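You operate a simulated robot arm through the tools that you are given. There is no shell and no other tool.

The job below is to be done with a simulated robot arm. You get a single attempt, and the scene is never put back.

TASK
Fit the missing end block and mill the medium pat into the bowl.
Fine: the pat lies by the mill; shut the guard and seat the hopper; nothing may run out beside the bowl; leave the black knob on wide, the white block in its slot and the small pats where they are.
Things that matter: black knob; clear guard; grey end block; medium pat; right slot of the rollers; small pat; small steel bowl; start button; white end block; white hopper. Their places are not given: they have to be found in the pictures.

The check looks at the end state, three seconds after you hand in, the way a careful person would. Anything else that was tipped, shoved, dropped, spilled or broken makes it a failure.

THE ROBOT
A 7-joint arm with a two-finger parallel gripper, fixed in place. Base frame: the origin is at the foot of the arm, x ahead of it, y to its left, z up; the work surface is at about z = 0.9. Units: m, degrees, N and s.
Its first joint turns from -132.0 to 132.0 degrees. Payload 3.91 kg.
The tool frame sits at the grasp point between the pads (the TCP): z along the fingers, y along the line on which they close. The tips reach 0.03 m beyond it. Largest opening 0.11 m; finger width 0.02, thickness 0.01; the body of the gripper, 0.048 by 0.112 m, starts 0.055 m behind the TCP.
Orientation is told as [roll, pitch, yaw] about the base's x, y, z axes, in that order, counted from this pose: with the fingers straight down and closing along the base's y, the tool's x points along the base's -x, its y along +y and its z along -z.

THE INTERFACE
- The arm moves only by the tool send_rows. Its arguments are lists of equal length, an entry for each row: "translation": the shift along the tool's x, y, z in m, a list of three; "dr": the turn, a rotation vector about the tool's x, y, z in degrees, a list of three; "gripper": the finger opening in m, from 0 to 0.11. In form: {"translation": [[tx, ty, tz], ...], "dr": [[rx, ry, rz], ...], "gripper": [gripper, ...]}. A call has 1 to 20 rows; each row is the pose to reach, as a shift and turn from the pose commanded when the call began, along the tool's axes at that moment. A row lasts 0.2 s, in which the tool goes at most 0.05 m and 8.6 degrees; a call with a longer step from one row to the next is refused whole, and so is a gripper value outside its range. A pose out of reach is approached as far as the arm can. The call stops where the force on the tool passes 60 N (or 10 N more than at its start, if that is more) or the arm is blocked; 0.2 s more then pass. Each finger travels about 0.108 m/s and halts on what it meets, pressing with about 43 N; the grip force reading is that of the motor and also rises with nothing between the fingers. The clock runs only during rows and for 0.2 s after the last one: add rows that repeat a pose to give the fingers time. The reply holds the time, the measured pose of the TCP, the force on the tool along the base axes, the opening and the grip force, in the units named above and with some noise, with the torque about the TCP (base axes, N m) and any sound that the robot's microphone picked up, and new pictures: "pictures" is both (left out), scene, wrist or none.
- Cameras (640 x 400 px; columns grow to the right, rows downward): "scene" is fixed at [0.0459, -0.6532, 1.6989]; the picture's right is [0.78, -0.62, 0.00], its down [-0.25, -0.32, -0.91] and it looks along [0.57, 0.71, -0.41] (base axes); focal length 352 px, centre (320, 200). "wrist" rides on the gripper at [0.072, 0.017, -0.103] in the tool frame; the picture's right is [-0.23, 0.97, 0.00], its down [-0.76, -0.18, -0.62] and it looks along [-0.61, -0.14, 0.78] (tool axes); focal length 222 px, centre (320, 200).
- point_at(camera, pixels): for up to 12 pixels [column, row] of the newest picture of that camera ("zoom" is the newest enlarged one), the place [x, y, z] in the base frame of the surface seen there, good to about 0.002 m, but the place of the scene camera against the robot may be out by one fixed shift of up to 0.012 m in any direction. The clock stands still meanwhile.
- enlarge(camera, box): a new picture of the part [left, top, right, bottom] of that camera's present view, enlarged. The clock stands still meanwhile.
- hand_in(): hands the job in; it is judged then, once.

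Open the gripper and draw the arm clear of the work before you hand the job in, unless the task says otherwise.

The tools are called after "Call:" as name(argument=value, ...) on one line, values as JSON. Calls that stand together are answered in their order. send_rows: Moves the arm, as the interface text tells. Its arguments: {"type":"object","properties":{"translation":{"type":"array"},"dr":{"type":"array"},"gripper":{"type":"array"},"pictures":{"type":"string","enum":["both","scene","wrist","none"]}},"required":["translation","dr","gripper"]} The other tools are called the same way: point_at (camera, pixels) gives the place of the surface under pixels of a picture; enlarge (camera, box) takes an enlarged picture of a part of a camera's view; hand_in () hands the job in.

At the start:

```text
time: 0.0
tool_pos: [0.517, 0.4222, 1.4627]
tcp_rot: [0.2, 0.1, 0.0]
wrist_force: [-0.1, -0.5, 0.4]
moment: [0.01, -0.01, 0.02]
opening: 0.1098
finger_force: 0.1
```

scene: 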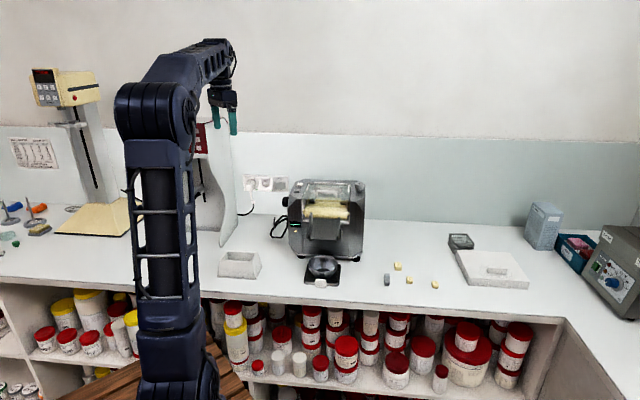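
wrist: 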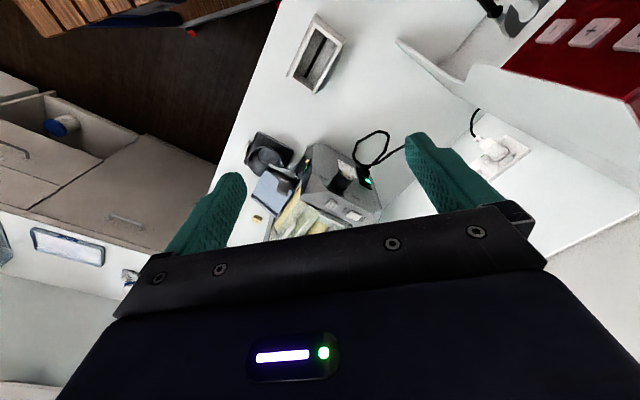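

The scene shows a roller mill around (327,225), a bowl in front of it at (322,268), a hopper-like white part at (240,264), and small pieces at (387,280), (397,266), (409,281), (434,285). I'll enlarge these areas.

Call:
enlarge(camera="scene", box=[270, 165, 390, 300])

Call:
enlarge(camera="scene", box=[360, 220, 540, 310])

Call:
enlarge(camera="scene", box=[200, 230, 300, 300])

Call:
enlarge(camera="wrist", box=[220, 80, 420, 250])

```text
2.96 times, centred on (330, 232) of scene
```

zoom: 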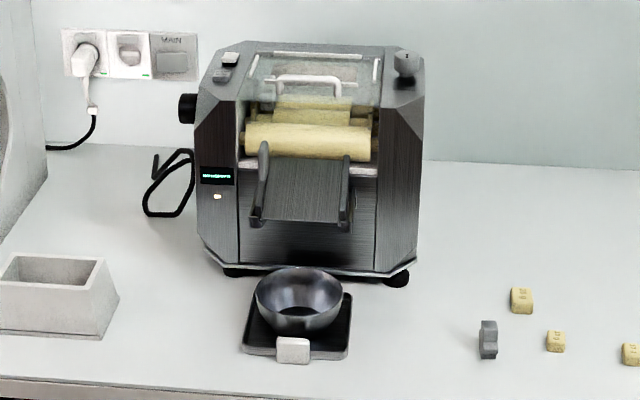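

```text
3.56 times, centred on (450, 265) of scene
```

zoom: 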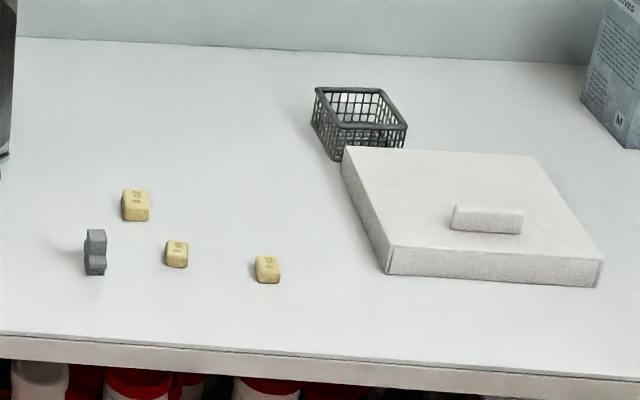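

```text
5.71 times, centred on (250, 265) of scene
```

zoom: 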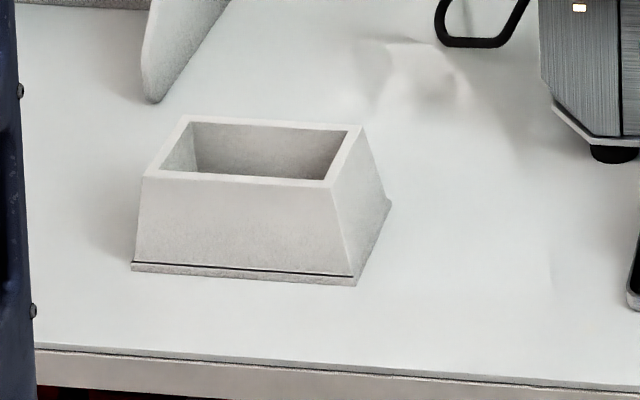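

```text
2.35 times, centred on (320, 165) of wrist
```

zoom: 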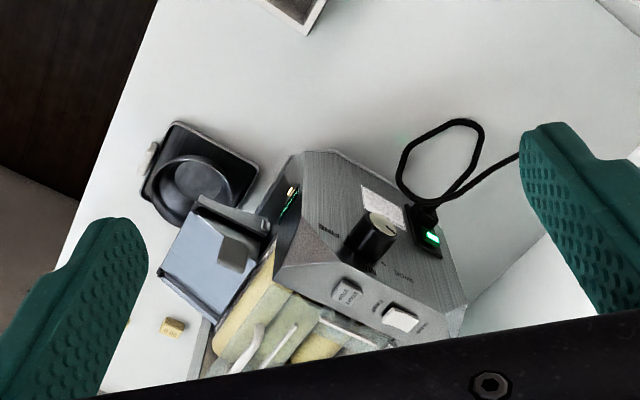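

I need finer views of the mill's top and the side with the knob and buttons.

Call:
enlarge(camera="scene", box=[285, 175, 370, 228])

Call:
enlarge(camera="scene", box=[375, 255, 445, 295])

Call:
enlarge(camera="wrist", box=[265, 140, 395, 240])

Call:
enlarge(camera="scene", box=[295, 245, 350, 290])

```text
7.53 times, centred on (328, 202) of scene
```

zoom: 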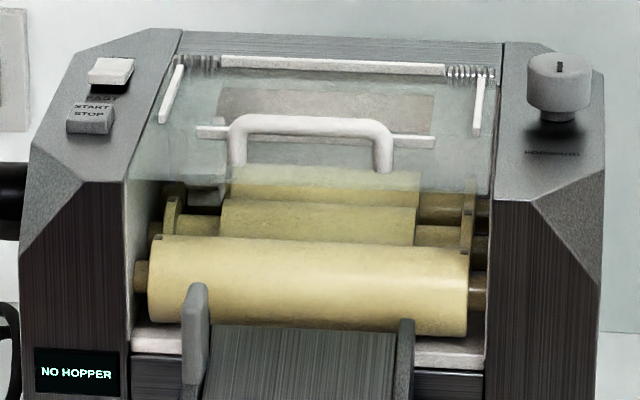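

```text
9.14 times, centred on (410, 275) of scene
```

zoom: 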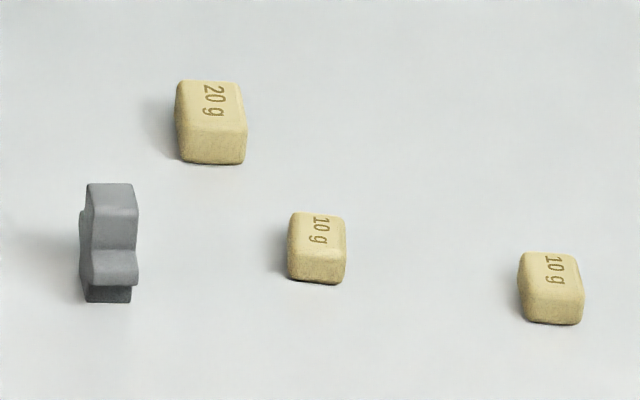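

```text
4.00 times, centred on (330, 190) of wrist
```

zoom: 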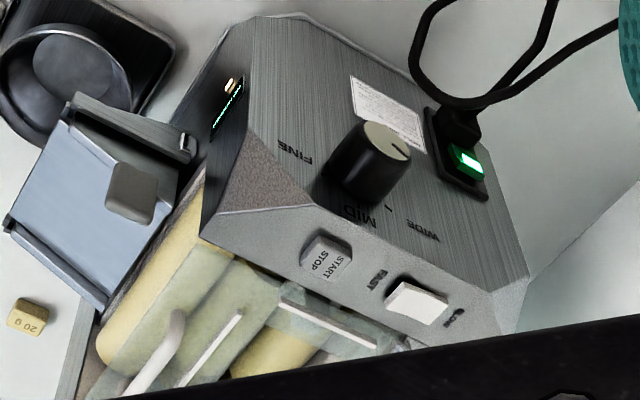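

```text
8.89 times, centred on (322, 268) of scene
```

zoom: 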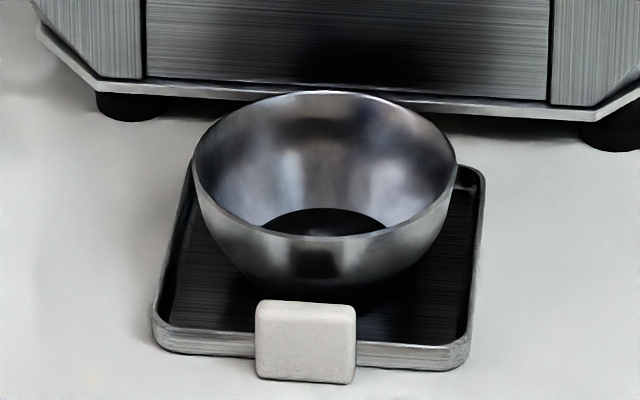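

Display reads "NO HOPPER"; the mill's clear guard is at (328,195), start/stop button at (297,190). I'll get coordinates of key features.

Call:
point_at(camera="scene", pixels=[[299, 184], [297, 190], [359, 185], [322, 191], [328, 183], [326, 212], [313, 219], [339, 222], [283, 222], [322, 268], [320, 282], [387, 275]])

Call:
point_at(camera="scene", pixels=[[387, 284], [397, 263], [409, 278], [434, 283], [240, 255], [222, 275], [260, 278], [232, 252], [262, 252], [227, 261], [294, 250], [355, 255]])

Call:
point_at(camera="wrist", pixels=[[340, 175], [331, 202], [368, 213], [317, 62], [265, 157], [272, 188], [256, 217], [300, 145], [362, 183], [290, 215], [305, 225], [330, 50]])

```text
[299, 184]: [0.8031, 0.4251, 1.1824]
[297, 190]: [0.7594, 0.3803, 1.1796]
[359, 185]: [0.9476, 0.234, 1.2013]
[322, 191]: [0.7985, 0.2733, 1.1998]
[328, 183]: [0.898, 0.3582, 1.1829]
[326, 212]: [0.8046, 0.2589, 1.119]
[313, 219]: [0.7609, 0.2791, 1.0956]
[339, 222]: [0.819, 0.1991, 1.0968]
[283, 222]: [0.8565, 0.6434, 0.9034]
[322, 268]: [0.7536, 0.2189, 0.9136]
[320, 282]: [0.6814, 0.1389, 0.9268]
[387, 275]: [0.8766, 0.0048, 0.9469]
```

```text
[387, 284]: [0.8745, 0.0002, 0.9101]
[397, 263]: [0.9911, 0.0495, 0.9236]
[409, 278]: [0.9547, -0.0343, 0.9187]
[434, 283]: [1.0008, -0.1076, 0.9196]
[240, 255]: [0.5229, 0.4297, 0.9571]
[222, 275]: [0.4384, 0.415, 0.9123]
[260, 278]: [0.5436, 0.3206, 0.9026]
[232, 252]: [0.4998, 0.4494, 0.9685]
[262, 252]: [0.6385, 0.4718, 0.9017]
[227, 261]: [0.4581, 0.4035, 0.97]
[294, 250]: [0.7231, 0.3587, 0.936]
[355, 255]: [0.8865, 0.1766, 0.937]
```

```text
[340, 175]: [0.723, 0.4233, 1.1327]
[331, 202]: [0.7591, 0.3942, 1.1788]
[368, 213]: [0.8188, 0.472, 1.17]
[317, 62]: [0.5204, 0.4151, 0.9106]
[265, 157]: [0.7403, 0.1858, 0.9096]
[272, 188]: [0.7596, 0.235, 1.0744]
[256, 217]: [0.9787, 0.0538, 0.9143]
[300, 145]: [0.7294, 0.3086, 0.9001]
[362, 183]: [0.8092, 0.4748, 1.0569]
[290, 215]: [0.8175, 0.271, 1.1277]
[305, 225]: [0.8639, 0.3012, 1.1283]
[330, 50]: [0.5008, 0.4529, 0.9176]
```

The mill is turned about 42° to the base with its front facing the arm. I'll swing the gripper to a viewpoint in front of and above the mill for a close view with the wrist camera.

Call:
send_rows(translation=[[-0.02, -0.035, 0.006], [-0.04, -0.07, 0.012], [-0.06, -0.105, 0.018], [-0.08, -0.14, 0.024], [-0.1, -0.175, 0.03], [-0.12, -0.21, 0.036], [-0.143, -0.242, 0.04], [-0.143, -0.242, 0.04]], dr=[[0, 0, -6], [0, 0, -12], [0, 0, -18], [0, 0, -24], [0, 0, -30], [0, 0, -36], [0, 0, -42], [0, 0, -42]], gripper=[0.11, 0.11, 0.11, 0.11, 0.11, 0.11, 0.11, 0.11])

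```text
time: 1.8
tool_pos: [0.6594, 0.1798, 1.4222]
tcp_rot: [-0.1, 0.0, 42.1]
wrist_force: [-0.5, 0.1, 1.2]
moment: [0.02, 0.01, 0.02]
opening: 0.1099
finger_force: 0.0
```

scene: 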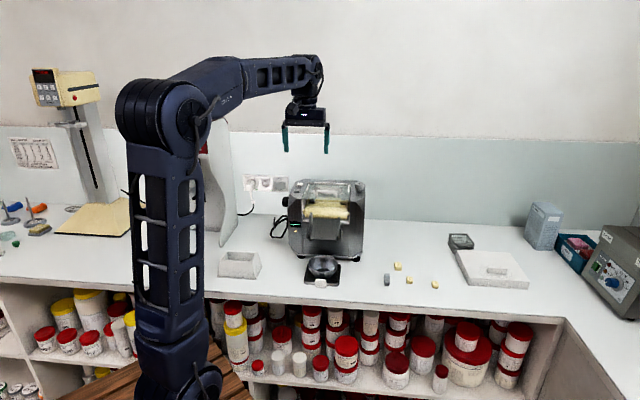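
wrist: 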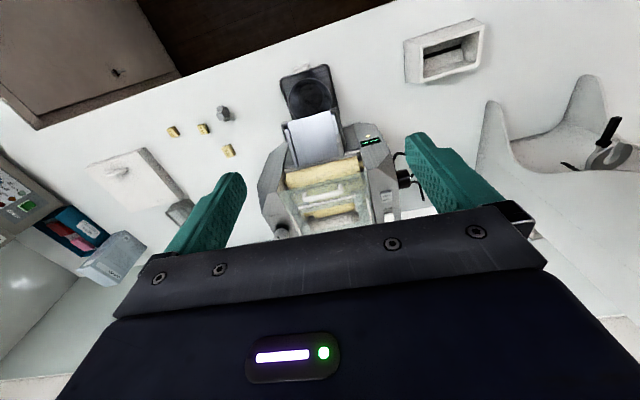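

The mill now sits at (325,180) in the wrist view with chute toward the top. Enlarging it and the hopper.

Call:
enlarge(camera="wrist", box=[250, 110, 410, 240])

Call:
enlarge(camera="wrist", box=[395, 10, 500, 95])

Call:
enlarge(camera="wrist", box=[160, 90, 250, 165])

```text
3.08 times, centred on (330, 175) of wrist
```

zoom: 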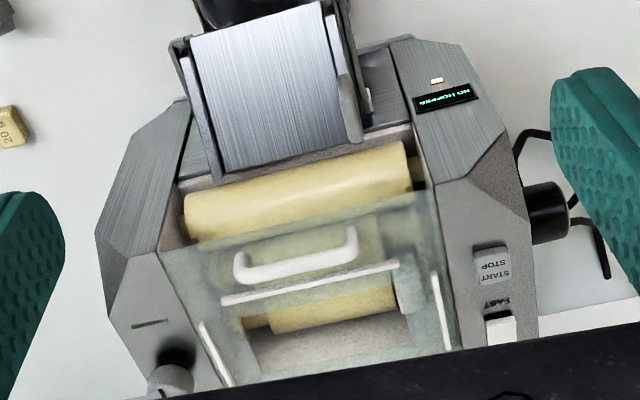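

```text
4.71 times, centred on (448, 52) of wrist
```

zoom: 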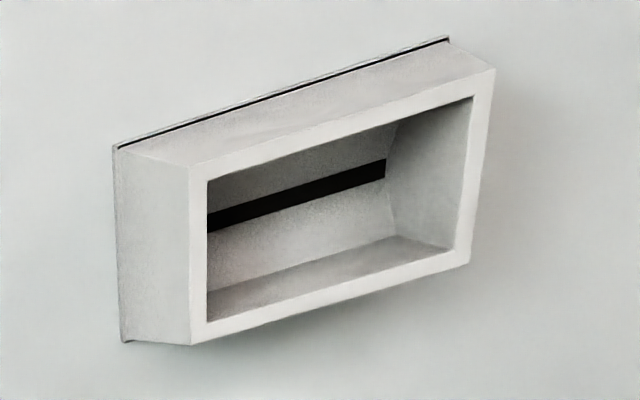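

```text
5.33 times, centred on (205, 128) of wrist
```

zoom: 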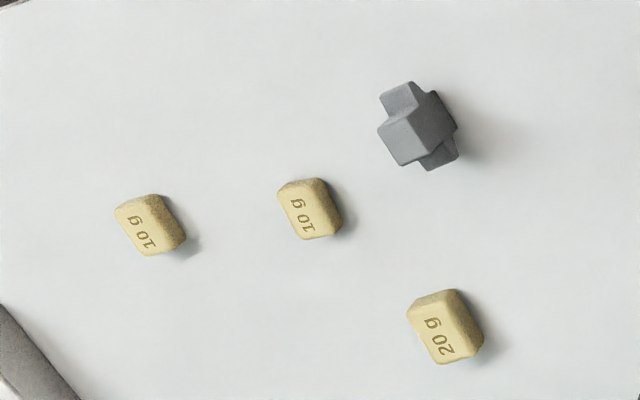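

The guard (clear panel with the white handle) lies over the rollers, and the hopper has a slot in its floor. I'll move over the mill so it appears in the upper half of the wrist picture.

Call:
send_rows(translation=[[-0.04, -0.008, 0.009], [-0.08, -0.016, 0.018], [-0.12, -0.024, 0.027], [-0.16, -0.032, 0.036], [-0.201, -0.04, 0.045], [-0.201, -0.04, 0.045]], dr=[[0, 0, 0], [0, 0, 0], [0, 0, 0], [0, 0, 0], [0, 0, 0], [0, 0, 0]], gripper=[0.11, 0.11, 0.11, 0.11, 0.11, 0.11])

```text
time: 3.2
tool_pos: [0.836, 0.2845, 1.3752]
tcp_rot: [0.0, 0.0, 42.1]
wrist_force: [0.0, -0.7, 0.8]
moment: [-0.01, 0.01, -0.01]
opening: 0.1098
finger_force: 0.0
```

scene: 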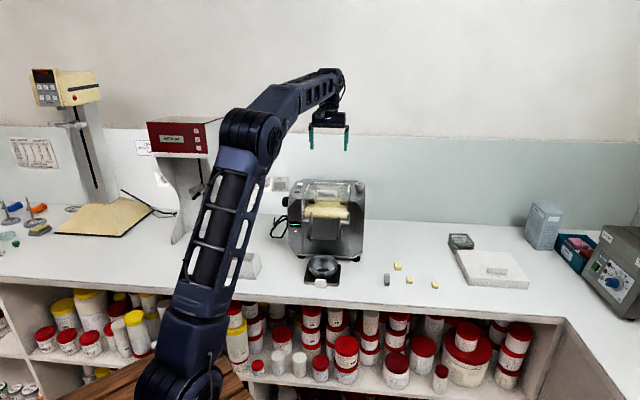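
wrist: 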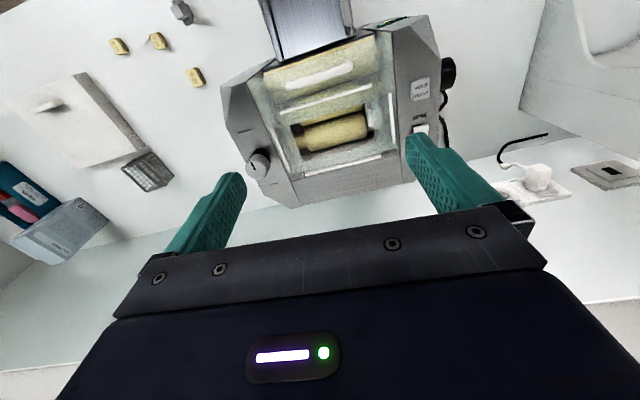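

Now the mill top is at (330,110) in the wrist picture with a window in the guard. I'll enlarge it.

Call:
enlarge(camera="wrist", box=[215, 0, 465, 205])

Call:
enlarge(camera="wrist", box=[255, 40, 405, 190])

```text
1.95 times, centred on (340, 102) of wrist
```

zoom: 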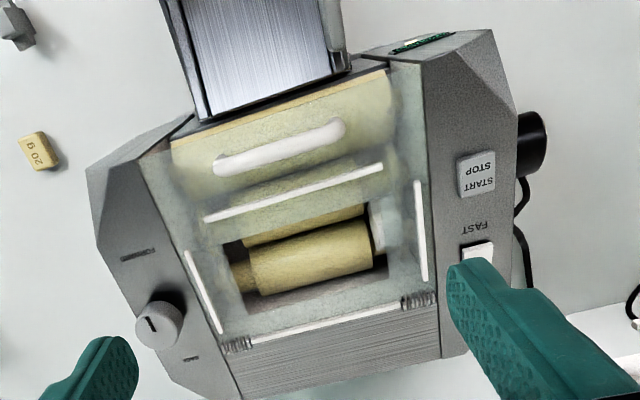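

```text
2.67 times, centred on (330, 115) of wrist
```

zoom: 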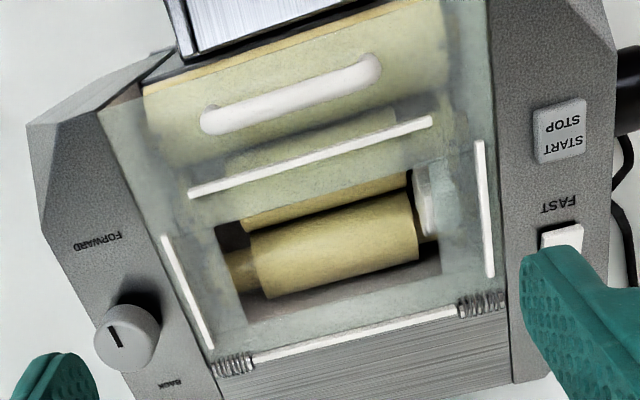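

I see the guard's window framed by white strips; the white block sits at the picture-right end of the roller gap, and the picture-left end is empty. I'll measure points on the guard and the mill.

Call:
point_at(camera="zoom", pixels=[[290, 95], [210, 120], [372, 70], [190, 192], [430, 120], [165, 238], [210, 345], [478, 145], [490, 272], [255, 357], [455, 310], [310, 155]])

Call:
point_at(camera="zoom", pixels=[[215, 228], [243, 322], [405, 172], [440, 270], [240, 275], [260, 270], [335, 250], [425, 195], [330, 205], [300, 130], [125, 335], [558, 130]])

Call:
point_at(camera="zoom", pixels=[[60, 150], [110, 130], [145, 90], [480, 20], [540, 60], [560, 235], [240, 250], [330, 300], [130, 190], [500, 200], [300, 370], [230, 100]])

```text
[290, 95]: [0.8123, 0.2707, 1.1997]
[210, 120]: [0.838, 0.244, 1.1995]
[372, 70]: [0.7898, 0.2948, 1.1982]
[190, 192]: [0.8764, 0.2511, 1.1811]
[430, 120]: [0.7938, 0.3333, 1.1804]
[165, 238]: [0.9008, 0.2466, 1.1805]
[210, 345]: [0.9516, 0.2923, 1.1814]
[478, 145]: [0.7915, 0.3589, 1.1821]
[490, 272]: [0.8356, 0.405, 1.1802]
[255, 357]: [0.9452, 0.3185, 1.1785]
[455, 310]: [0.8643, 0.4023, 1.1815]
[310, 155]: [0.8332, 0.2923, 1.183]
```

```text
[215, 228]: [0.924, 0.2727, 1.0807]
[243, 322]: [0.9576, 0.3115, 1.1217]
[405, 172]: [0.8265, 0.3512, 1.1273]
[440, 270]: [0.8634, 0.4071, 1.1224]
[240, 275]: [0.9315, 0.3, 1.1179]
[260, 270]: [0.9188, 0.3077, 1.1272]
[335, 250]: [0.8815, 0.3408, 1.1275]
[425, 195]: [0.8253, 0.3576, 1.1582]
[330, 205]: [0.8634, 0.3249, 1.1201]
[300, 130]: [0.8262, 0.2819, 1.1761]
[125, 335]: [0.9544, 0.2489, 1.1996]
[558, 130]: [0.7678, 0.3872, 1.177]
```

```text
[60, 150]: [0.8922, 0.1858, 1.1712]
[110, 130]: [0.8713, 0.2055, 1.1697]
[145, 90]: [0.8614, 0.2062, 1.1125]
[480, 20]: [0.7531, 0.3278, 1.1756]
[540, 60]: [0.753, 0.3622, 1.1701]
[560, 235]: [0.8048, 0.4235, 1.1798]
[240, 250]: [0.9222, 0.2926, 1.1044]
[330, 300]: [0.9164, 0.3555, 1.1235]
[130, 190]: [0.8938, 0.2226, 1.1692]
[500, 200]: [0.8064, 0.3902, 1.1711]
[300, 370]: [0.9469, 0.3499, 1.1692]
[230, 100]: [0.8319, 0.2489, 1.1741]
```

The guard plane is flat at z≈1.178 with handle top at 1.20 near (0.814,0.27), so it is presently closed, and the right roller slot needs it opened. Next I'll look at the hopper from above.

Call:
send_rows(translation=[[0.02, 0.045, 0.0], [0.04, 0.088, 0.0], [0.06, 0.13, 0.01], [0.08, 0.172, 0.03], [0.1, 0.214, 0.05], [0.115, 0.25, 0.08], [0.1274, 0.2632, 0.11], [0.1274, 0.2632, 0.128], [0.1274, 0.2632, 0.128]], dr=[[0, 0, 0], [0, 0, 0], [0, 0, 0], [0, 0, 0], [0, 0, 0], [0, 0, 0], [0, 0, 0], [0, 0, 0], [0, 0, 0]], gripper=[0.11, 0.11, 0.11, 0.11, 0.11, 0.11, 0.11, 0.11, 0.11])

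```text
refused: row 4 steps farther than a row can; nothing moved
```

The fourth step was slightly too long; I'll send the same path toward the hopper with smaller steps.

Call:
send_rows(translation=[[0.02, 0.042, 0.0], [0.04, 0.084, 0.0], [0.06, 0.126, 0.01], [0.08, 0.166, 0.025], [0.1, 0.206, 0.04], [0.115, 0.24, 0.065], [0.1274, 0.2632, 0.1], [0.1274, 0.2632, 0.128], [0.1274, 0.2632, 0.128]], dr=[[0, 0, 0], [0, 0, 0], [0, 0, 0], [0, 0, 0], [0, 0, 0], [0, 0, 0], [0, 0, 0], [0, 0, 0], [0, 0, 0]], gripper=[0.11, 0.11, 0.11, 0.11, 0.11, 0.11, 0.11, 0.11, 0.11])

```text
time: 5.2
tool_pos: [0.5628, 0.3952, 1.2503]
tcp_rot: [0.0, 0.0, 42.0]
wrist_force: [0.4, 0.1, -0.9]
moment: [0.0, 0.0, 0.0]
opening: 0.1103
finger_force: 0.0
```

scene: 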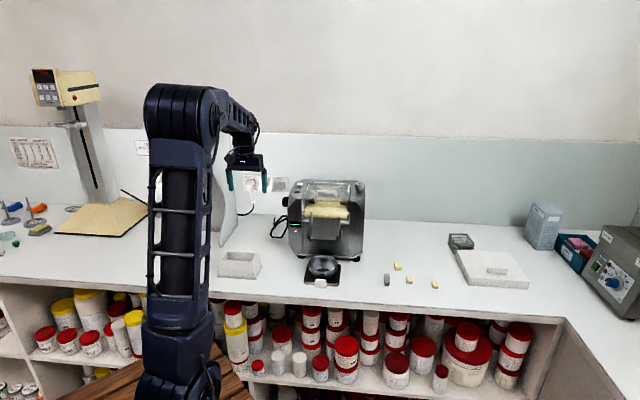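
wrist: 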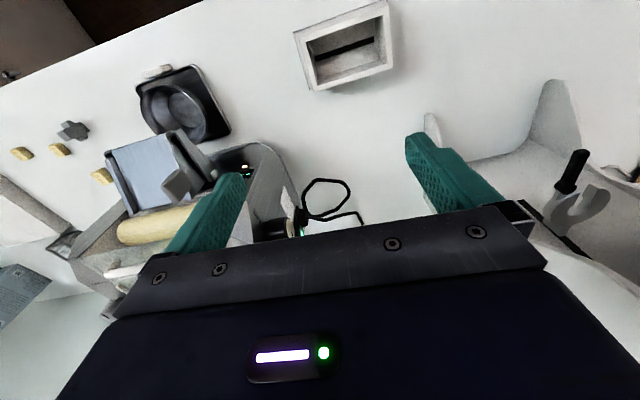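

The hopper is seen at (345,45), with a narrow black slot inside. I'll enlarge it, and the bowl and chute.

Call:
enlarge(camera="wrist", box=[125, 55, 255, 145])

Call:
enlarge(camera="wrist", box=[280, 0, 410, 100])

Call:
point_at(camera="zoom", pixels=[[68, 160], [500, 5], [560, 320], [160, 445], [110, 185], [460, 70], [500, 265], [180, 370], [300, 230], [380, 210], [330, 330], [250, 180]])

```text
4.44 times, centred on (190, 100) of wrist
```

zoom: 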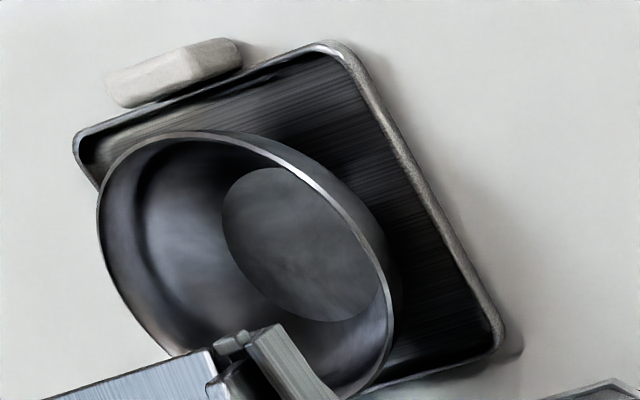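

```text
4.00 times, centred on (345, 50) of wrist
```

zoom: 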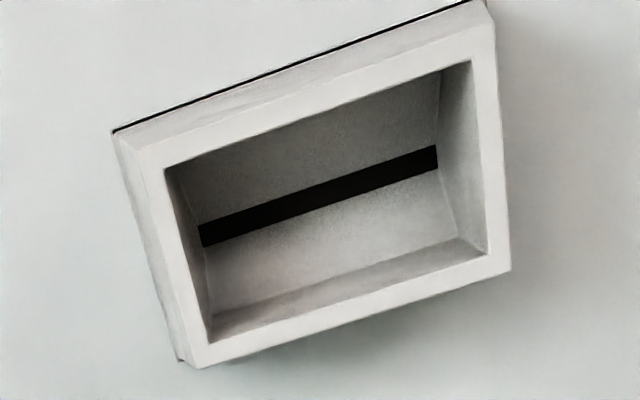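

```text
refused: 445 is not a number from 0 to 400
```

The hopper interior shows a funnel floor with a slot. I'll measure the rim corners and base corners.

Call:
point_at(camera="zoom", pixels=[[120, 140], [492, 20], [506, 265], [200, 362], [160, 165], [480, 60], [488, 250], [212, 340], [205, 235], [435, 157], [320, 260], [300, 160]])

Call:
point_at(camera="zoom", pixels=[[113, 131], [470, 3], [183, 362], [140, 145], [500, 150], [350, 310], [330, 110], [178, 265], [320, 100], [300, 70], [512, 270], [195, 368]])

```text
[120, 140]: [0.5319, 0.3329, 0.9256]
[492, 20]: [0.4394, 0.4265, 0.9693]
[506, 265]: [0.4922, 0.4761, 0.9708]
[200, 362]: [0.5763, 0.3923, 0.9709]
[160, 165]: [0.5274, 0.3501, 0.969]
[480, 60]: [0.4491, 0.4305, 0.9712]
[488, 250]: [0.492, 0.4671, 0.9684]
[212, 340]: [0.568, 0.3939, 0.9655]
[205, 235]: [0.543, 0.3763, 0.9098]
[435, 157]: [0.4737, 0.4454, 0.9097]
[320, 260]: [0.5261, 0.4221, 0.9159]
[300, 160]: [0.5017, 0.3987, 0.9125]
```

```text
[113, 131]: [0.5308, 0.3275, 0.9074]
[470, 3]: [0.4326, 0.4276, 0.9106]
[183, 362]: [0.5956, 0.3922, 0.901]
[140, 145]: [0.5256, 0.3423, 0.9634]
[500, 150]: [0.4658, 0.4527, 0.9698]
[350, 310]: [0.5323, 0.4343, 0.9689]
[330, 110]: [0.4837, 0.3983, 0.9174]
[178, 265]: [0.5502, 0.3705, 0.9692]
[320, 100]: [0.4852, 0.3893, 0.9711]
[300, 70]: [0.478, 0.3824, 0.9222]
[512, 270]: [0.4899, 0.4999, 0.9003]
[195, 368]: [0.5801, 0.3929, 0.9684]
```

Hopper: rim at z≈0.97 centred near (0.51,0.41), its long axis already parallel to the mill's rollers. Now I measure the bowl, tray and chute lip.

Call:
enlarge(camera="wrist", box=[95, 60, 255, 220])

Call:
point_at(camera="wrist", pixels=[[140, 106], [150, 90], [161, 85], [185, 93], [200, 110], [205, 122], [175, 112], [142, 83], [200, 66], [229, 132], [157, 70], [165, 130]])

```text
2.50 times, centred on (175, 140) of wrist
```

zoom: 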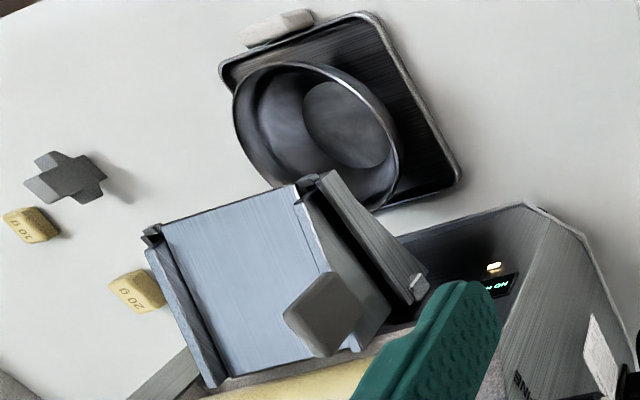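

```text
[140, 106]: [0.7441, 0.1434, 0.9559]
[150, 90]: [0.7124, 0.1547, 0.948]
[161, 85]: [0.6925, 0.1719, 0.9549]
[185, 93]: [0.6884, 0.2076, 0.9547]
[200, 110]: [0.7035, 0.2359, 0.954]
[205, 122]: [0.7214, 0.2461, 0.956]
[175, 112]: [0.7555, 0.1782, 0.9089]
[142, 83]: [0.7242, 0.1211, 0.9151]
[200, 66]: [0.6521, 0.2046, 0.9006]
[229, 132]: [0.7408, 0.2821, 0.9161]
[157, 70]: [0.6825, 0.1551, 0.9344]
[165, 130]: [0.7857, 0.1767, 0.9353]
```

Bowl rim centre works out near (0.735,0.195), radius ≈0.054. I'll measure the chute's front lip to verify alignment.

Call:
point_at(camera="zoom", pixels=[[165, 228], [230, 207], [295, 187], [155, 245], [215, 375], [345, 345], [250, 280], [320, 175], [325, 310], [410, 290], [305, 180], [150, 232]])

Call:
point_at(camera="zoom", pixels=[[137, 290], [155, 285], [130, 300], [160, 305], [65, 180], [45, 158], [95, 170], [30, 190], [100, 190], [70, 160], [20, 215], [45, 235]])

```text
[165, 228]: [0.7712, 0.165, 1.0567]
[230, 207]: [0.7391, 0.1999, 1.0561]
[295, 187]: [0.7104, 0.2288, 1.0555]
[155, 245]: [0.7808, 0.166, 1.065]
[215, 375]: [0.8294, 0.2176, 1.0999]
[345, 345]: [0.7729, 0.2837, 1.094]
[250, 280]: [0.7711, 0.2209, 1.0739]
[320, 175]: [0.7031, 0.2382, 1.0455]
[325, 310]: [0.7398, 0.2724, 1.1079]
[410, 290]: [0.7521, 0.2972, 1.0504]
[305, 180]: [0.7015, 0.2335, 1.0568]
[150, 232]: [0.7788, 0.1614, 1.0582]
```

```text
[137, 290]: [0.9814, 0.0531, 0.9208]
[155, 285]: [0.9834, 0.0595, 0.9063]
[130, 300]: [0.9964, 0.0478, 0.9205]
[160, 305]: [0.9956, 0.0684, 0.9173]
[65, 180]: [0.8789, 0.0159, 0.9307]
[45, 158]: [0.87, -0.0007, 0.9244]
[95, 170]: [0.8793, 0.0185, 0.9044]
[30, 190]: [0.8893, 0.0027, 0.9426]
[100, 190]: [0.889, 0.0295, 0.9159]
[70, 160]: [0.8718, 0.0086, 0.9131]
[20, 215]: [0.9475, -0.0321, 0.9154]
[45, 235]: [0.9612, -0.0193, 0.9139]
```

The chute lip (v-line over bowl centre) is directly above the bowl, so the bowl is already right. I'll now go above the guard handle near (0.814,0.269) with fingers closing across the handle bar (yaw about −45.5°).

Call:
send_rows(translation=[[-0.009, -0.023, -0.03], [-0.018, -0.047, -0.06], [-0.027, -0.071, -0.09], [-0.037, -0.095, -0.11], [-0.046, -0.118, -0.11], [-0.055, -0.142, -0.11], [-0.065, -0.166, -0.11], [-0.074, -0.19, -0.11], [-0.083, -0.214, -0.11], [-0.093, -0.238, -0.11], [-0.102, -0.2614, -0.11], [-0.102, -0.2614, -0.11]], dr=[[0, 0, 8], [0, 0, 16], [0, 0, 24], [0, 0, 32], [0, 0, 40], [0, 0, 48], [0, 0, 56], [0, 0, 64], [0, 0, 72], [0, 0, 80], [0, 0, 87.5], [0, 0, 87.5]], gripper=[0.11, 0.11, 0.11, 0.11, 0.11, 0.11, 0.11, 0.08, 0.06, 0.05, 0.05, 0.05])

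```text
time: 7.8
tool_pos: [0.8158, 0.2703, 1.3592]
tcp_rot: [0.0, 0.0, -45.6]
wrist_force: [-0.2, -0.3, -0.5]
moment: [0.02, -0.01, -0.01]
opening: 0.05
finger_force: 0.0
```

scene: 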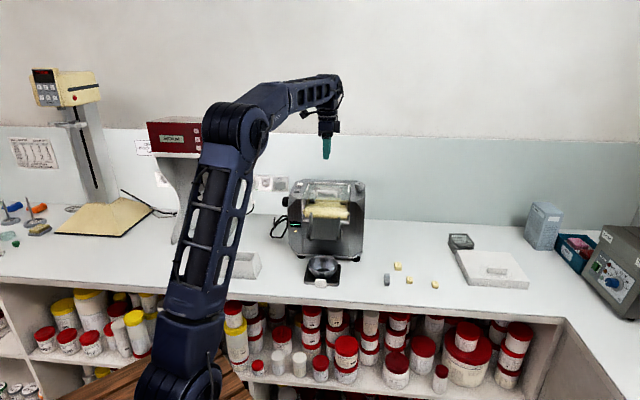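
wrist: 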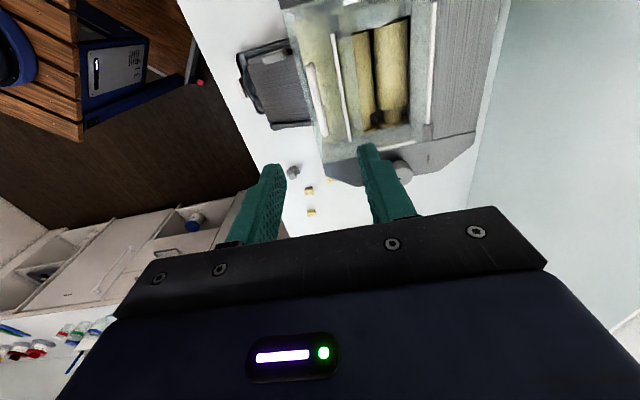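

The handle appears at (317,100), the strip at (340,95). I'll enlarge and measure the handle precisely from this view.

Call:
enlarge(camera="wrist", box=[270, 30, 450, 180])

Call:
point_at(camera="wrist", pixels=[[312, 66], [317, 100], [323, 134], [310, 100], [325, 90], [338, 60], [349, 138], [432, 60], [322, 150], [305, 60], [310, 75], [320, 125]])

```text
2.67 times, centred on (360, 105) of wrist
```

zoom: 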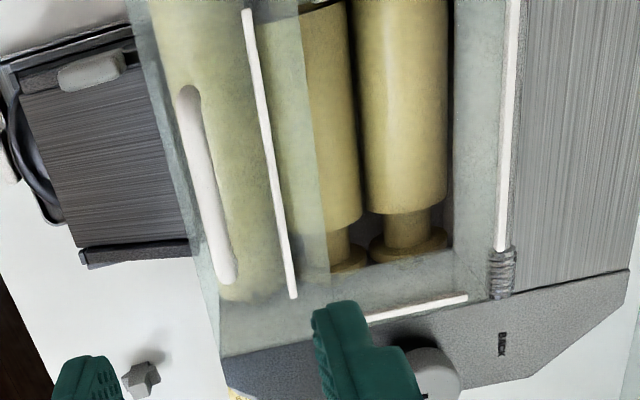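

```text
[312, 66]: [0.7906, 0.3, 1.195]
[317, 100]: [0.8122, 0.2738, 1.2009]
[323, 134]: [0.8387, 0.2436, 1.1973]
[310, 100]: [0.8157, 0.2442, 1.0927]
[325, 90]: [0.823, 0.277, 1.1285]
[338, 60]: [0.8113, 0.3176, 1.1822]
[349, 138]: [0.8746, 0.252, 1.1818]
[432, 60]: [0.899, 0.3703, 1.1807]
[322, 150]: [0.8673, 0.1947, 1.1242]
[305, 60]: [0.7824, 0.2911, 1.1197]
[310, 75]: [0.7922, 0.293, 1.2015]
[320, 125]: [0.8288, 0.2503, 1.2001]
```

The handle bar is directly beneath the tool, top at z≈1.20. I'll narrow the fingers to 0.03 and descend so the tips stop about 5 mm above the panel.

Call:
send_rows(translation=[[0, 0, 0], [0, 0, 0.045], [0, 0, 0.09], [0, 0, 0.125], [0, 0, 0.144], [0, 0, 0.144]], dr=[[0, 0, 0], [0, 0, 0], [0, 0, 0], [0, 0, 0], [0, 0, 0], [0, 0, 0]], gripper=[0.032, 0.032, 0.032, 0.032, 0.032, 0.032])

```text
time: 9.2
tool_pos: [0.8138, 0.2703, 1.2134]
tcp_rot: [0.0, 0.0, -45.5]
wrist_force: [0.7, -0.7, 0.3]
moment: [-0.02, 0.0, 0.01]
opening: 0.0318
finger_force: 0.1
```

scene: 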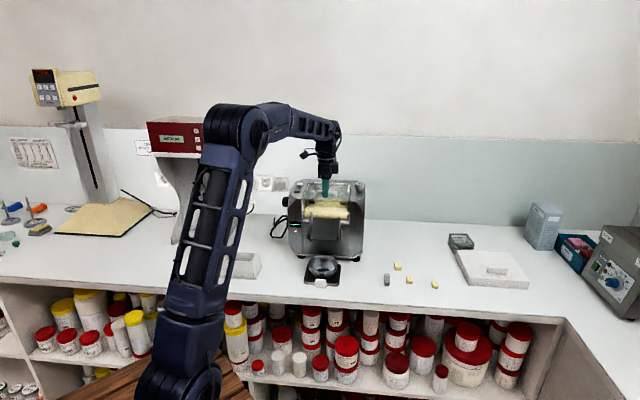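
wrist: 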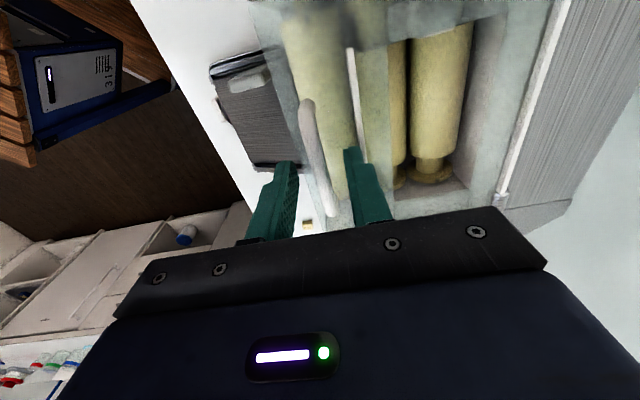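

The bar is between the fingers (passing about (322,185)). I close on it.

Call:
send_rows(translation=[[0, 0, 0], [0, 0, 0], [0, 0, 0]], dr=[[0, 0, 0], [0, 0, 0], [0, 0, 0]], gripper=[0.02, 0.008, 0.004])

```text
time: 10.0
tool_pos: [0.8144, 0.2714, 1.2134]
tcp_rot: [-0.1, 0.0, -45.6]
wrist_force: [8.6, 6.6, -0.8]
moment: [0.09, -0.19, 0.27]
opening: 0.0096
finger_force: 45.1
```

scene: 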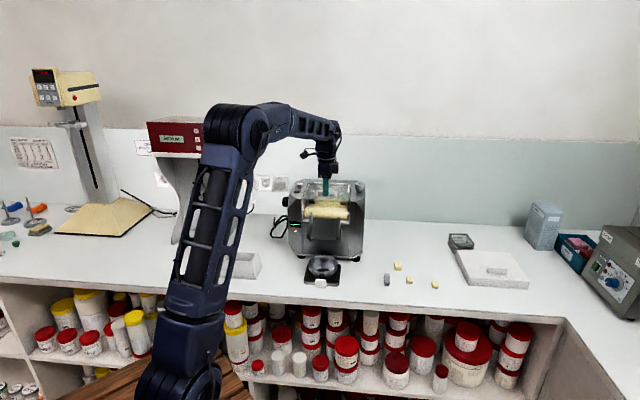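
wrist: 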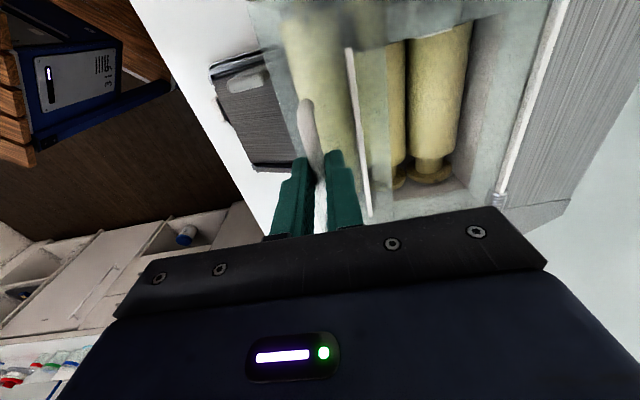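

Bar is gripped (opening 0.0096). To let the bar pivot in the pads while the guard swings, I'll re-grip with the bar closer to the tips: open slightly, rise 7 mm, and close again.

Call:
send_rows(translation=[[0, 0, 0], [0, 0, 0], [0, 0.0015, -0.004], [0, 0.0015, -0.007], [0, 0.0015, -0.007], [0, 0.0015, -0.007], [0, 0.0015, -0.007]], dr=[[0, 0, 0], [0, 0, 0], [0, 0, 0], [0, 0, 0], [0, 0, 0], [0, 0, 0], [0, 0, 0]], gripper=[0.02, 0.02, 0.02, 0.02, 0.006, 0.004, 0.004], pictures="none")

```text
time: 11.6
tool_pos: [0.8157, 0.2712, 1.2217]
tcp_rot: [0.0, 0.0, -45.4]
wrist_force: [-12.6, -8.2, 2.3]
moment: [-0.17, 0.4, 0.14]
opening: 0.0112
finger_force: 7.5
```

Force is −15 N along the closing line and the grip reading only 7.5; I'll hold a moment and look.

Call:
send_rows(translation=[[0, 0, 0], [0, 0, 0]], dr=[[0, 0, 0], [0, 0, 0]], gripper=[0.004, 0.004])

```text
time: 12.2
tool_pos: [0.8169, 0.2714, 1.2227]
tcp_rot: [0.0, -0.1, -45.4]
wrist_force: [-12.3, -8.4, 1.1]
moment: [-0.26, 0.32, 0.13]
opening: 0.0114
finger_force: 7.1
```

scene: 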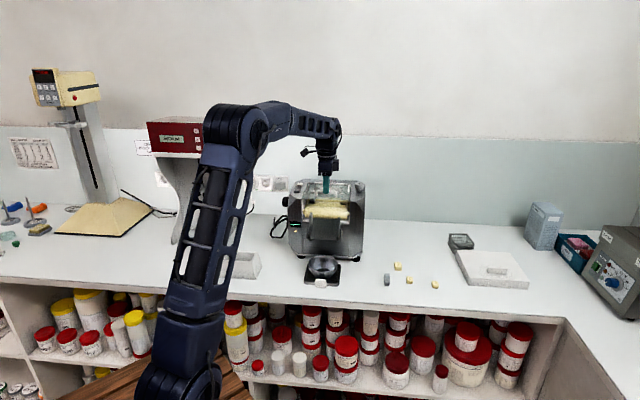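
wrist: 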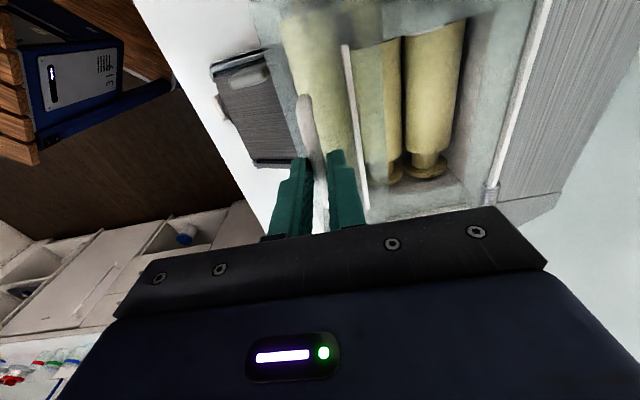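

The front finger alone is bearing on the bar, so the tool is about 1 mm too far back. I shift −1 mm along the closing line and hold.

Call:
send_rows(translation=[[0, -0.001, 0.0015], [0, -0.001, 0.0015], [0, -0.001, 0.0015]], dr=[[0, 0, 0], [0, 0, 0], [0, 0, 0]], gripper=[0.004, 0.004, 0.004], pictures="wrist")

```text
time: 13.0
tool_pos: [0.815, 0.2699, 1.2215]
tcp_rot: [0.1, 0.0, -45.5]
wrist_force: [-10.1, -7.8, 4.4]
moment: [-0.2, 0.29, 0.15]
opening: 0.0102
finger_force: 6.2
```

wrist: 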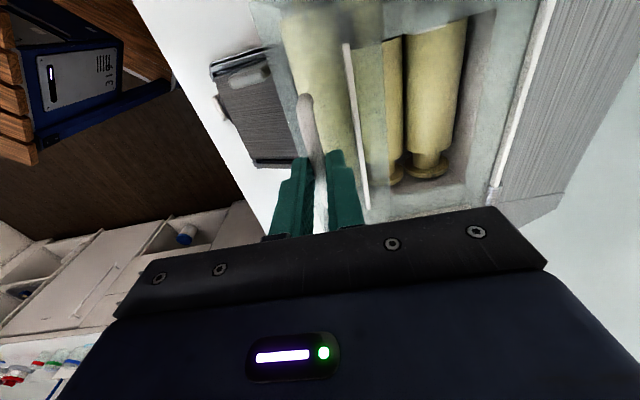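

Grip is poor near the rounded tips. I'll open, go 3–4 mm deeper (tips ≈10 mm below the bar top), and close again.

Call:
send_rows(translation=[[0, 0, 0], [0, 0, 0.003], [0, 0, 0.004], [0, 0, 0.004], [0, 0, 0.004], [0, 0, 0.004], [0, 0, 0.004]], dr=[[0, 0, 0], [0, 0, 0], [0, 0, 0], [0, 0, 0], [0, 0, 0], [0, 0, 0], [0, 0, 0]], gripper=[0.02, 0.02, 0.02, 0.01, 0.002, 0.002, 0.002], pictures="none")

```text
time: 14.6
tool_pos: [0.8149, 0.2695, 1.2168]
tcp_rot: [0.0, 0.1, -45.5]
wrist_force: [-14.3, -10.3, 2.9]
moment: [0.0, 0.56, 0.35]
opening: 0.0093
finger_force: 45.1
```

Now the grip is firm (45 N at 0.0093). I'll lift along the hinge arc about 10° and check the forces.

Call:
send_rows(translation=[[0, -0.0008, 0], [0, -0.0002, -0.0055], [0, 0.0008, -0.011], [0, 0.0023, -0.0165], [0, 0.0043, -0.0218], [0, 0.0043, -0.0218]], dr=[[0, 0, 0], [0, 0, 0], [0, 0, 0], [0, 0, 0], [0, 0, 0], [0, 0, 0]], gripper=[0.002, 0.002, 0.002, 0.002, 0.002, 0.002])

```text
time: 16.0
tool_pos: [0.8199, 0.2721, 1.2385]
tcp_rot: [0.1, 0.0, -45.5]
wrist_force: [5.1, 2.1, -2.6]
moment: [-0.06, -0.21, 0.23]
opening: 0.0093
finger_force: 44.9
```

scene: 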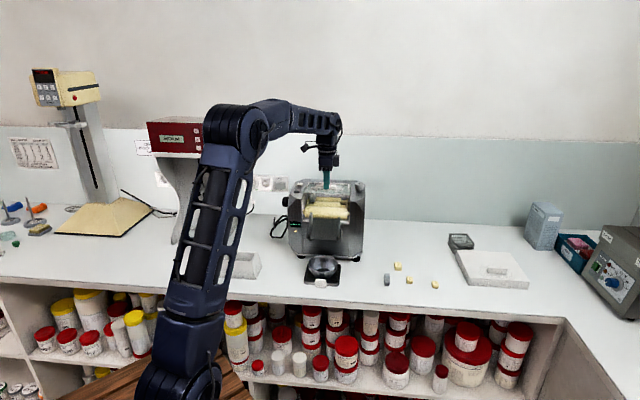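
wrist: 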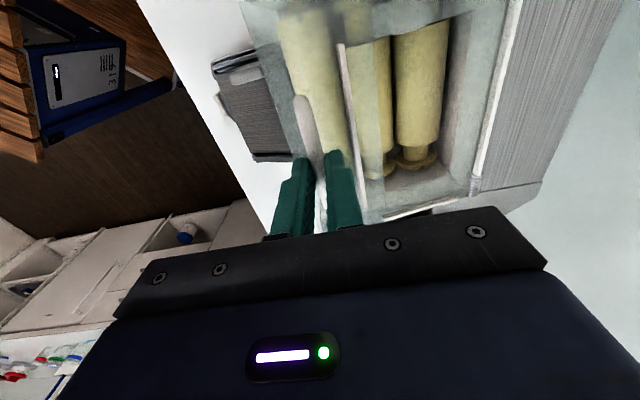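

The guard rises smoothly with only a few newtons. Continuing the arc to about 40°.

Call:
send_rows(translation=[[0, 0.0039, -0.0105], [0, 0.0087, -0.0205], [0, 0.0144, -0.0302], [0, 0.0209, -0.0393], [0, 0.0282, -0.0478], [0, 0.0362, -0.0556], [0, 0.0362, -0.0556]], dr=[[0, 0, 0], [0, 0, 0], [0, 0, 0], [0, 0, 0], [0, 0, 0], [0, 0, 0], [0, 0, 0]], gripper=[0.002, 0.002, 0.002, 0.002, 0.002, 0.002, 0.002])

```text
time: 17.6
tool_pos: [0.8443, 0.2985, 1.2945]
tcp_rot: [-0.1, 0.1, -45.4]
wrist_force: [-5.6, 3.1, 2.0]
moment: [0.24, 0.26, -0.09]
opening: 0.0094
finger_force: 44.7
```

scene: 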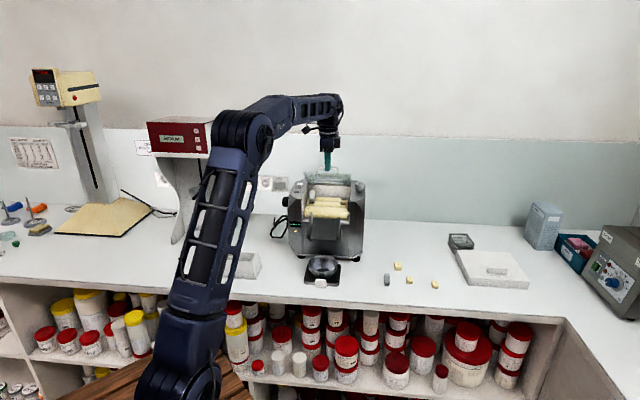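
wrist: 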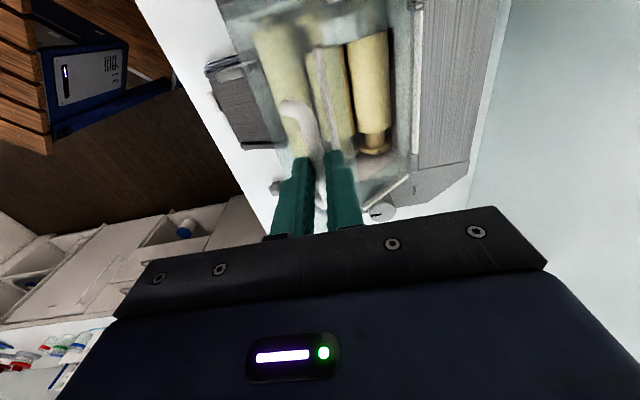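

Guard is at ~40° with low forces. Continuing the arc to about 70°.

Call:
send_rows(translation=[[0, 0.0086, -0.0071], [0, 0.0179, -0.0135], [0, 0.0276, -0.0189], [0, 0.0378, -0.0236], [0, 0.0483, -0.0273], [0, 0.0592, -0.0301], [0, 0.0592, -0.0301]], dr=[[0, 0, 0], [0, 0, 0], [0, 0, 0], [0, 0, 0], [0, 0, 0], [0, 0, 0], [0, 0, 0]], gripper=[0.002, 0.002, 0.002, 0.002, 0.002, 0.002, 0.002])

```text
time: 19.2
tool_pos: [0.8854, 0.3395, 1.3253]
tcp_rot: [0.0, 0.0, -45.4]
wrist_force: [-10.7, 6.0, 16.8]
moment: [0.1, 0.14, -0.3]
opening: 0.0093
finger_force: 44.8
```

scene: 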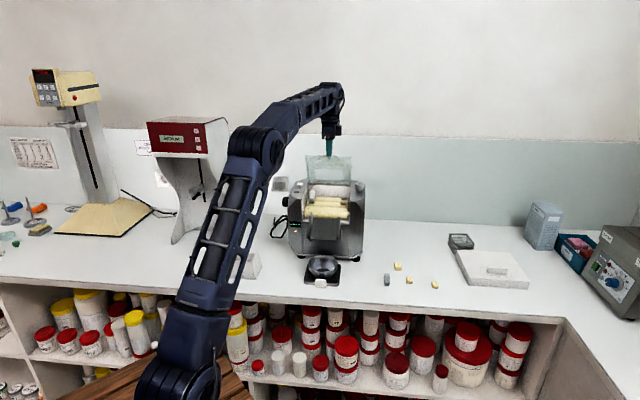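
wrist: 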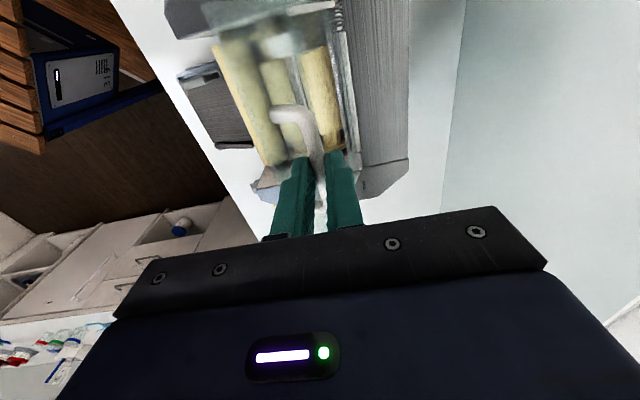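

Guard is at ~70°, with 17 N upward on the tool; I'll bias 1 mm higher and proceed to about 85°.

Call:
send_rows(translation=[[0, 0.0, -0.001], [0, 0.0055, -0.0022], [0, 0.011, -0.0031], [0, 0.0166, -0.0036], [0, 0.0222, -0.0039], [0, 0.0278, -0.0039], [0, 0.0334, -0.0037], [0, 0.0334, -0.0037]], dr=[[0, 0, 0], [0, 0, 0], [0, 0, 0], [0, 0, 0], [0, 0, 0], [0, 0, 0], [0, 0, 0], [0, 0, 0]], gripper=[0.002, 0.002, 0.002, 0.002, 0.002, 0.002, 0.002, 0.002])

```text
time: 21.0
tool_pos: [0.91, 0.3639, 1.3273]
tcp_rot: [0.0, 0.0, -45.5]
wrist_force: [-5.2, 6.3, 5.2]
moment: [-0.3, -0.39, -0.33]
opening: 0.0092
finger_force: 44.9
```

scene: 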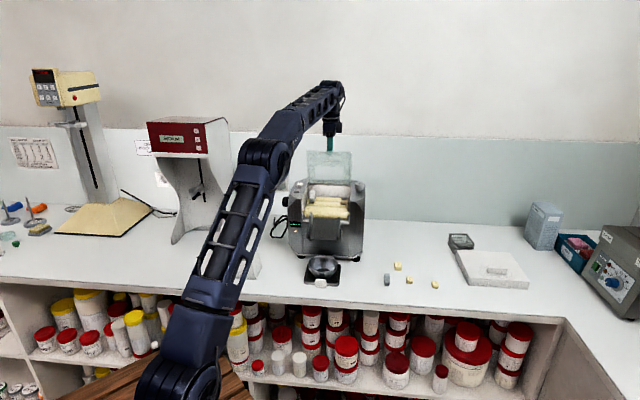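
wrist: 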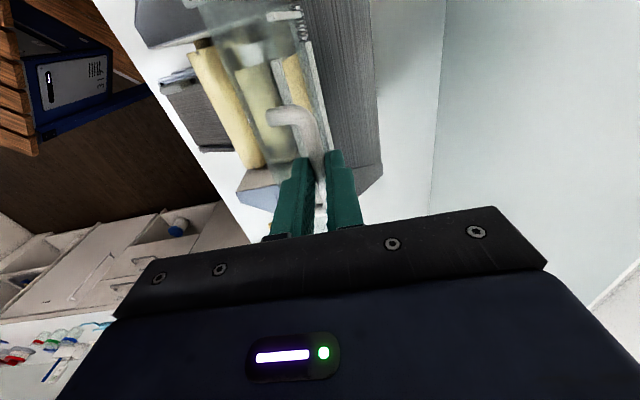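

At ~85° with light forces and reach still fine. Continuing past vertical to about 105°.

Call:
send_rows(translation=[[0, 0.0055, 0.0004], [0, 0.0111, 0.0011], [0, 0.0166, 0.002], [0, 0.0221, 0.0032], [0, 0.0275, 0.0046], [0, 0.0329, 0.0062], [0, 0.0382, 0.008], [0, 0.0434, 0.0101], [0, 0.0434, 0.0101]], dr=[[0, 0, 0], [0, 0, 0], [0, 0, 0], [0, 0, 0], [0, 0, 0], [0, 0, 0], [0, 0, 0], [0, 0, 0], [0, 0, 0]], gripper=[0.002, 0.002, 0.002, 0.002, 0.002, 0.002, 0.002, 0.002, 0.002])

```text
time: 23.0
tool_pos: [0.9393, 0.3927, 1.3199]
tcp_rot: [0.2, -0.1, -45.6]
wrist_force: [0.3, 10.4, 26.9]
moment: [0.62, 0.79, -0.33]
opening: 0.0095
finger_force: 45.2
```

scene: 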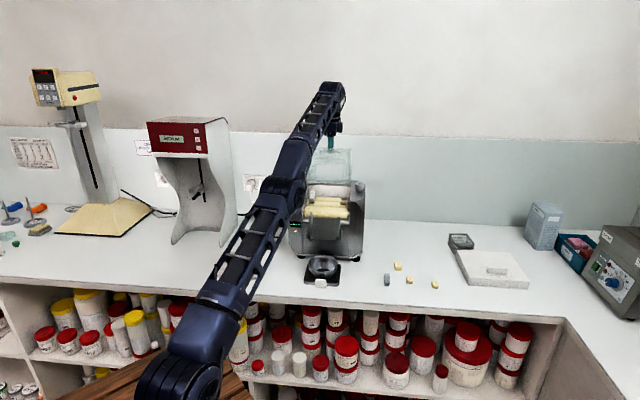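
wrist: 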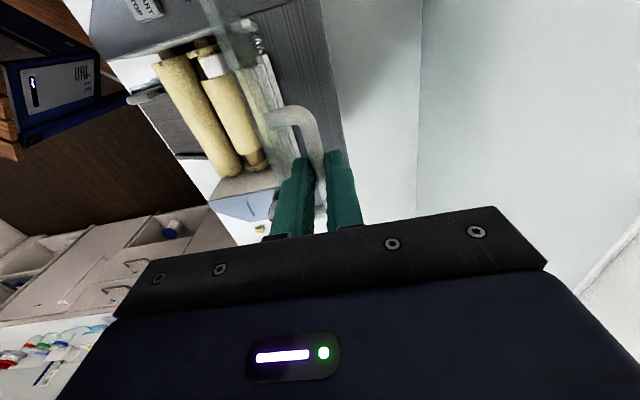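

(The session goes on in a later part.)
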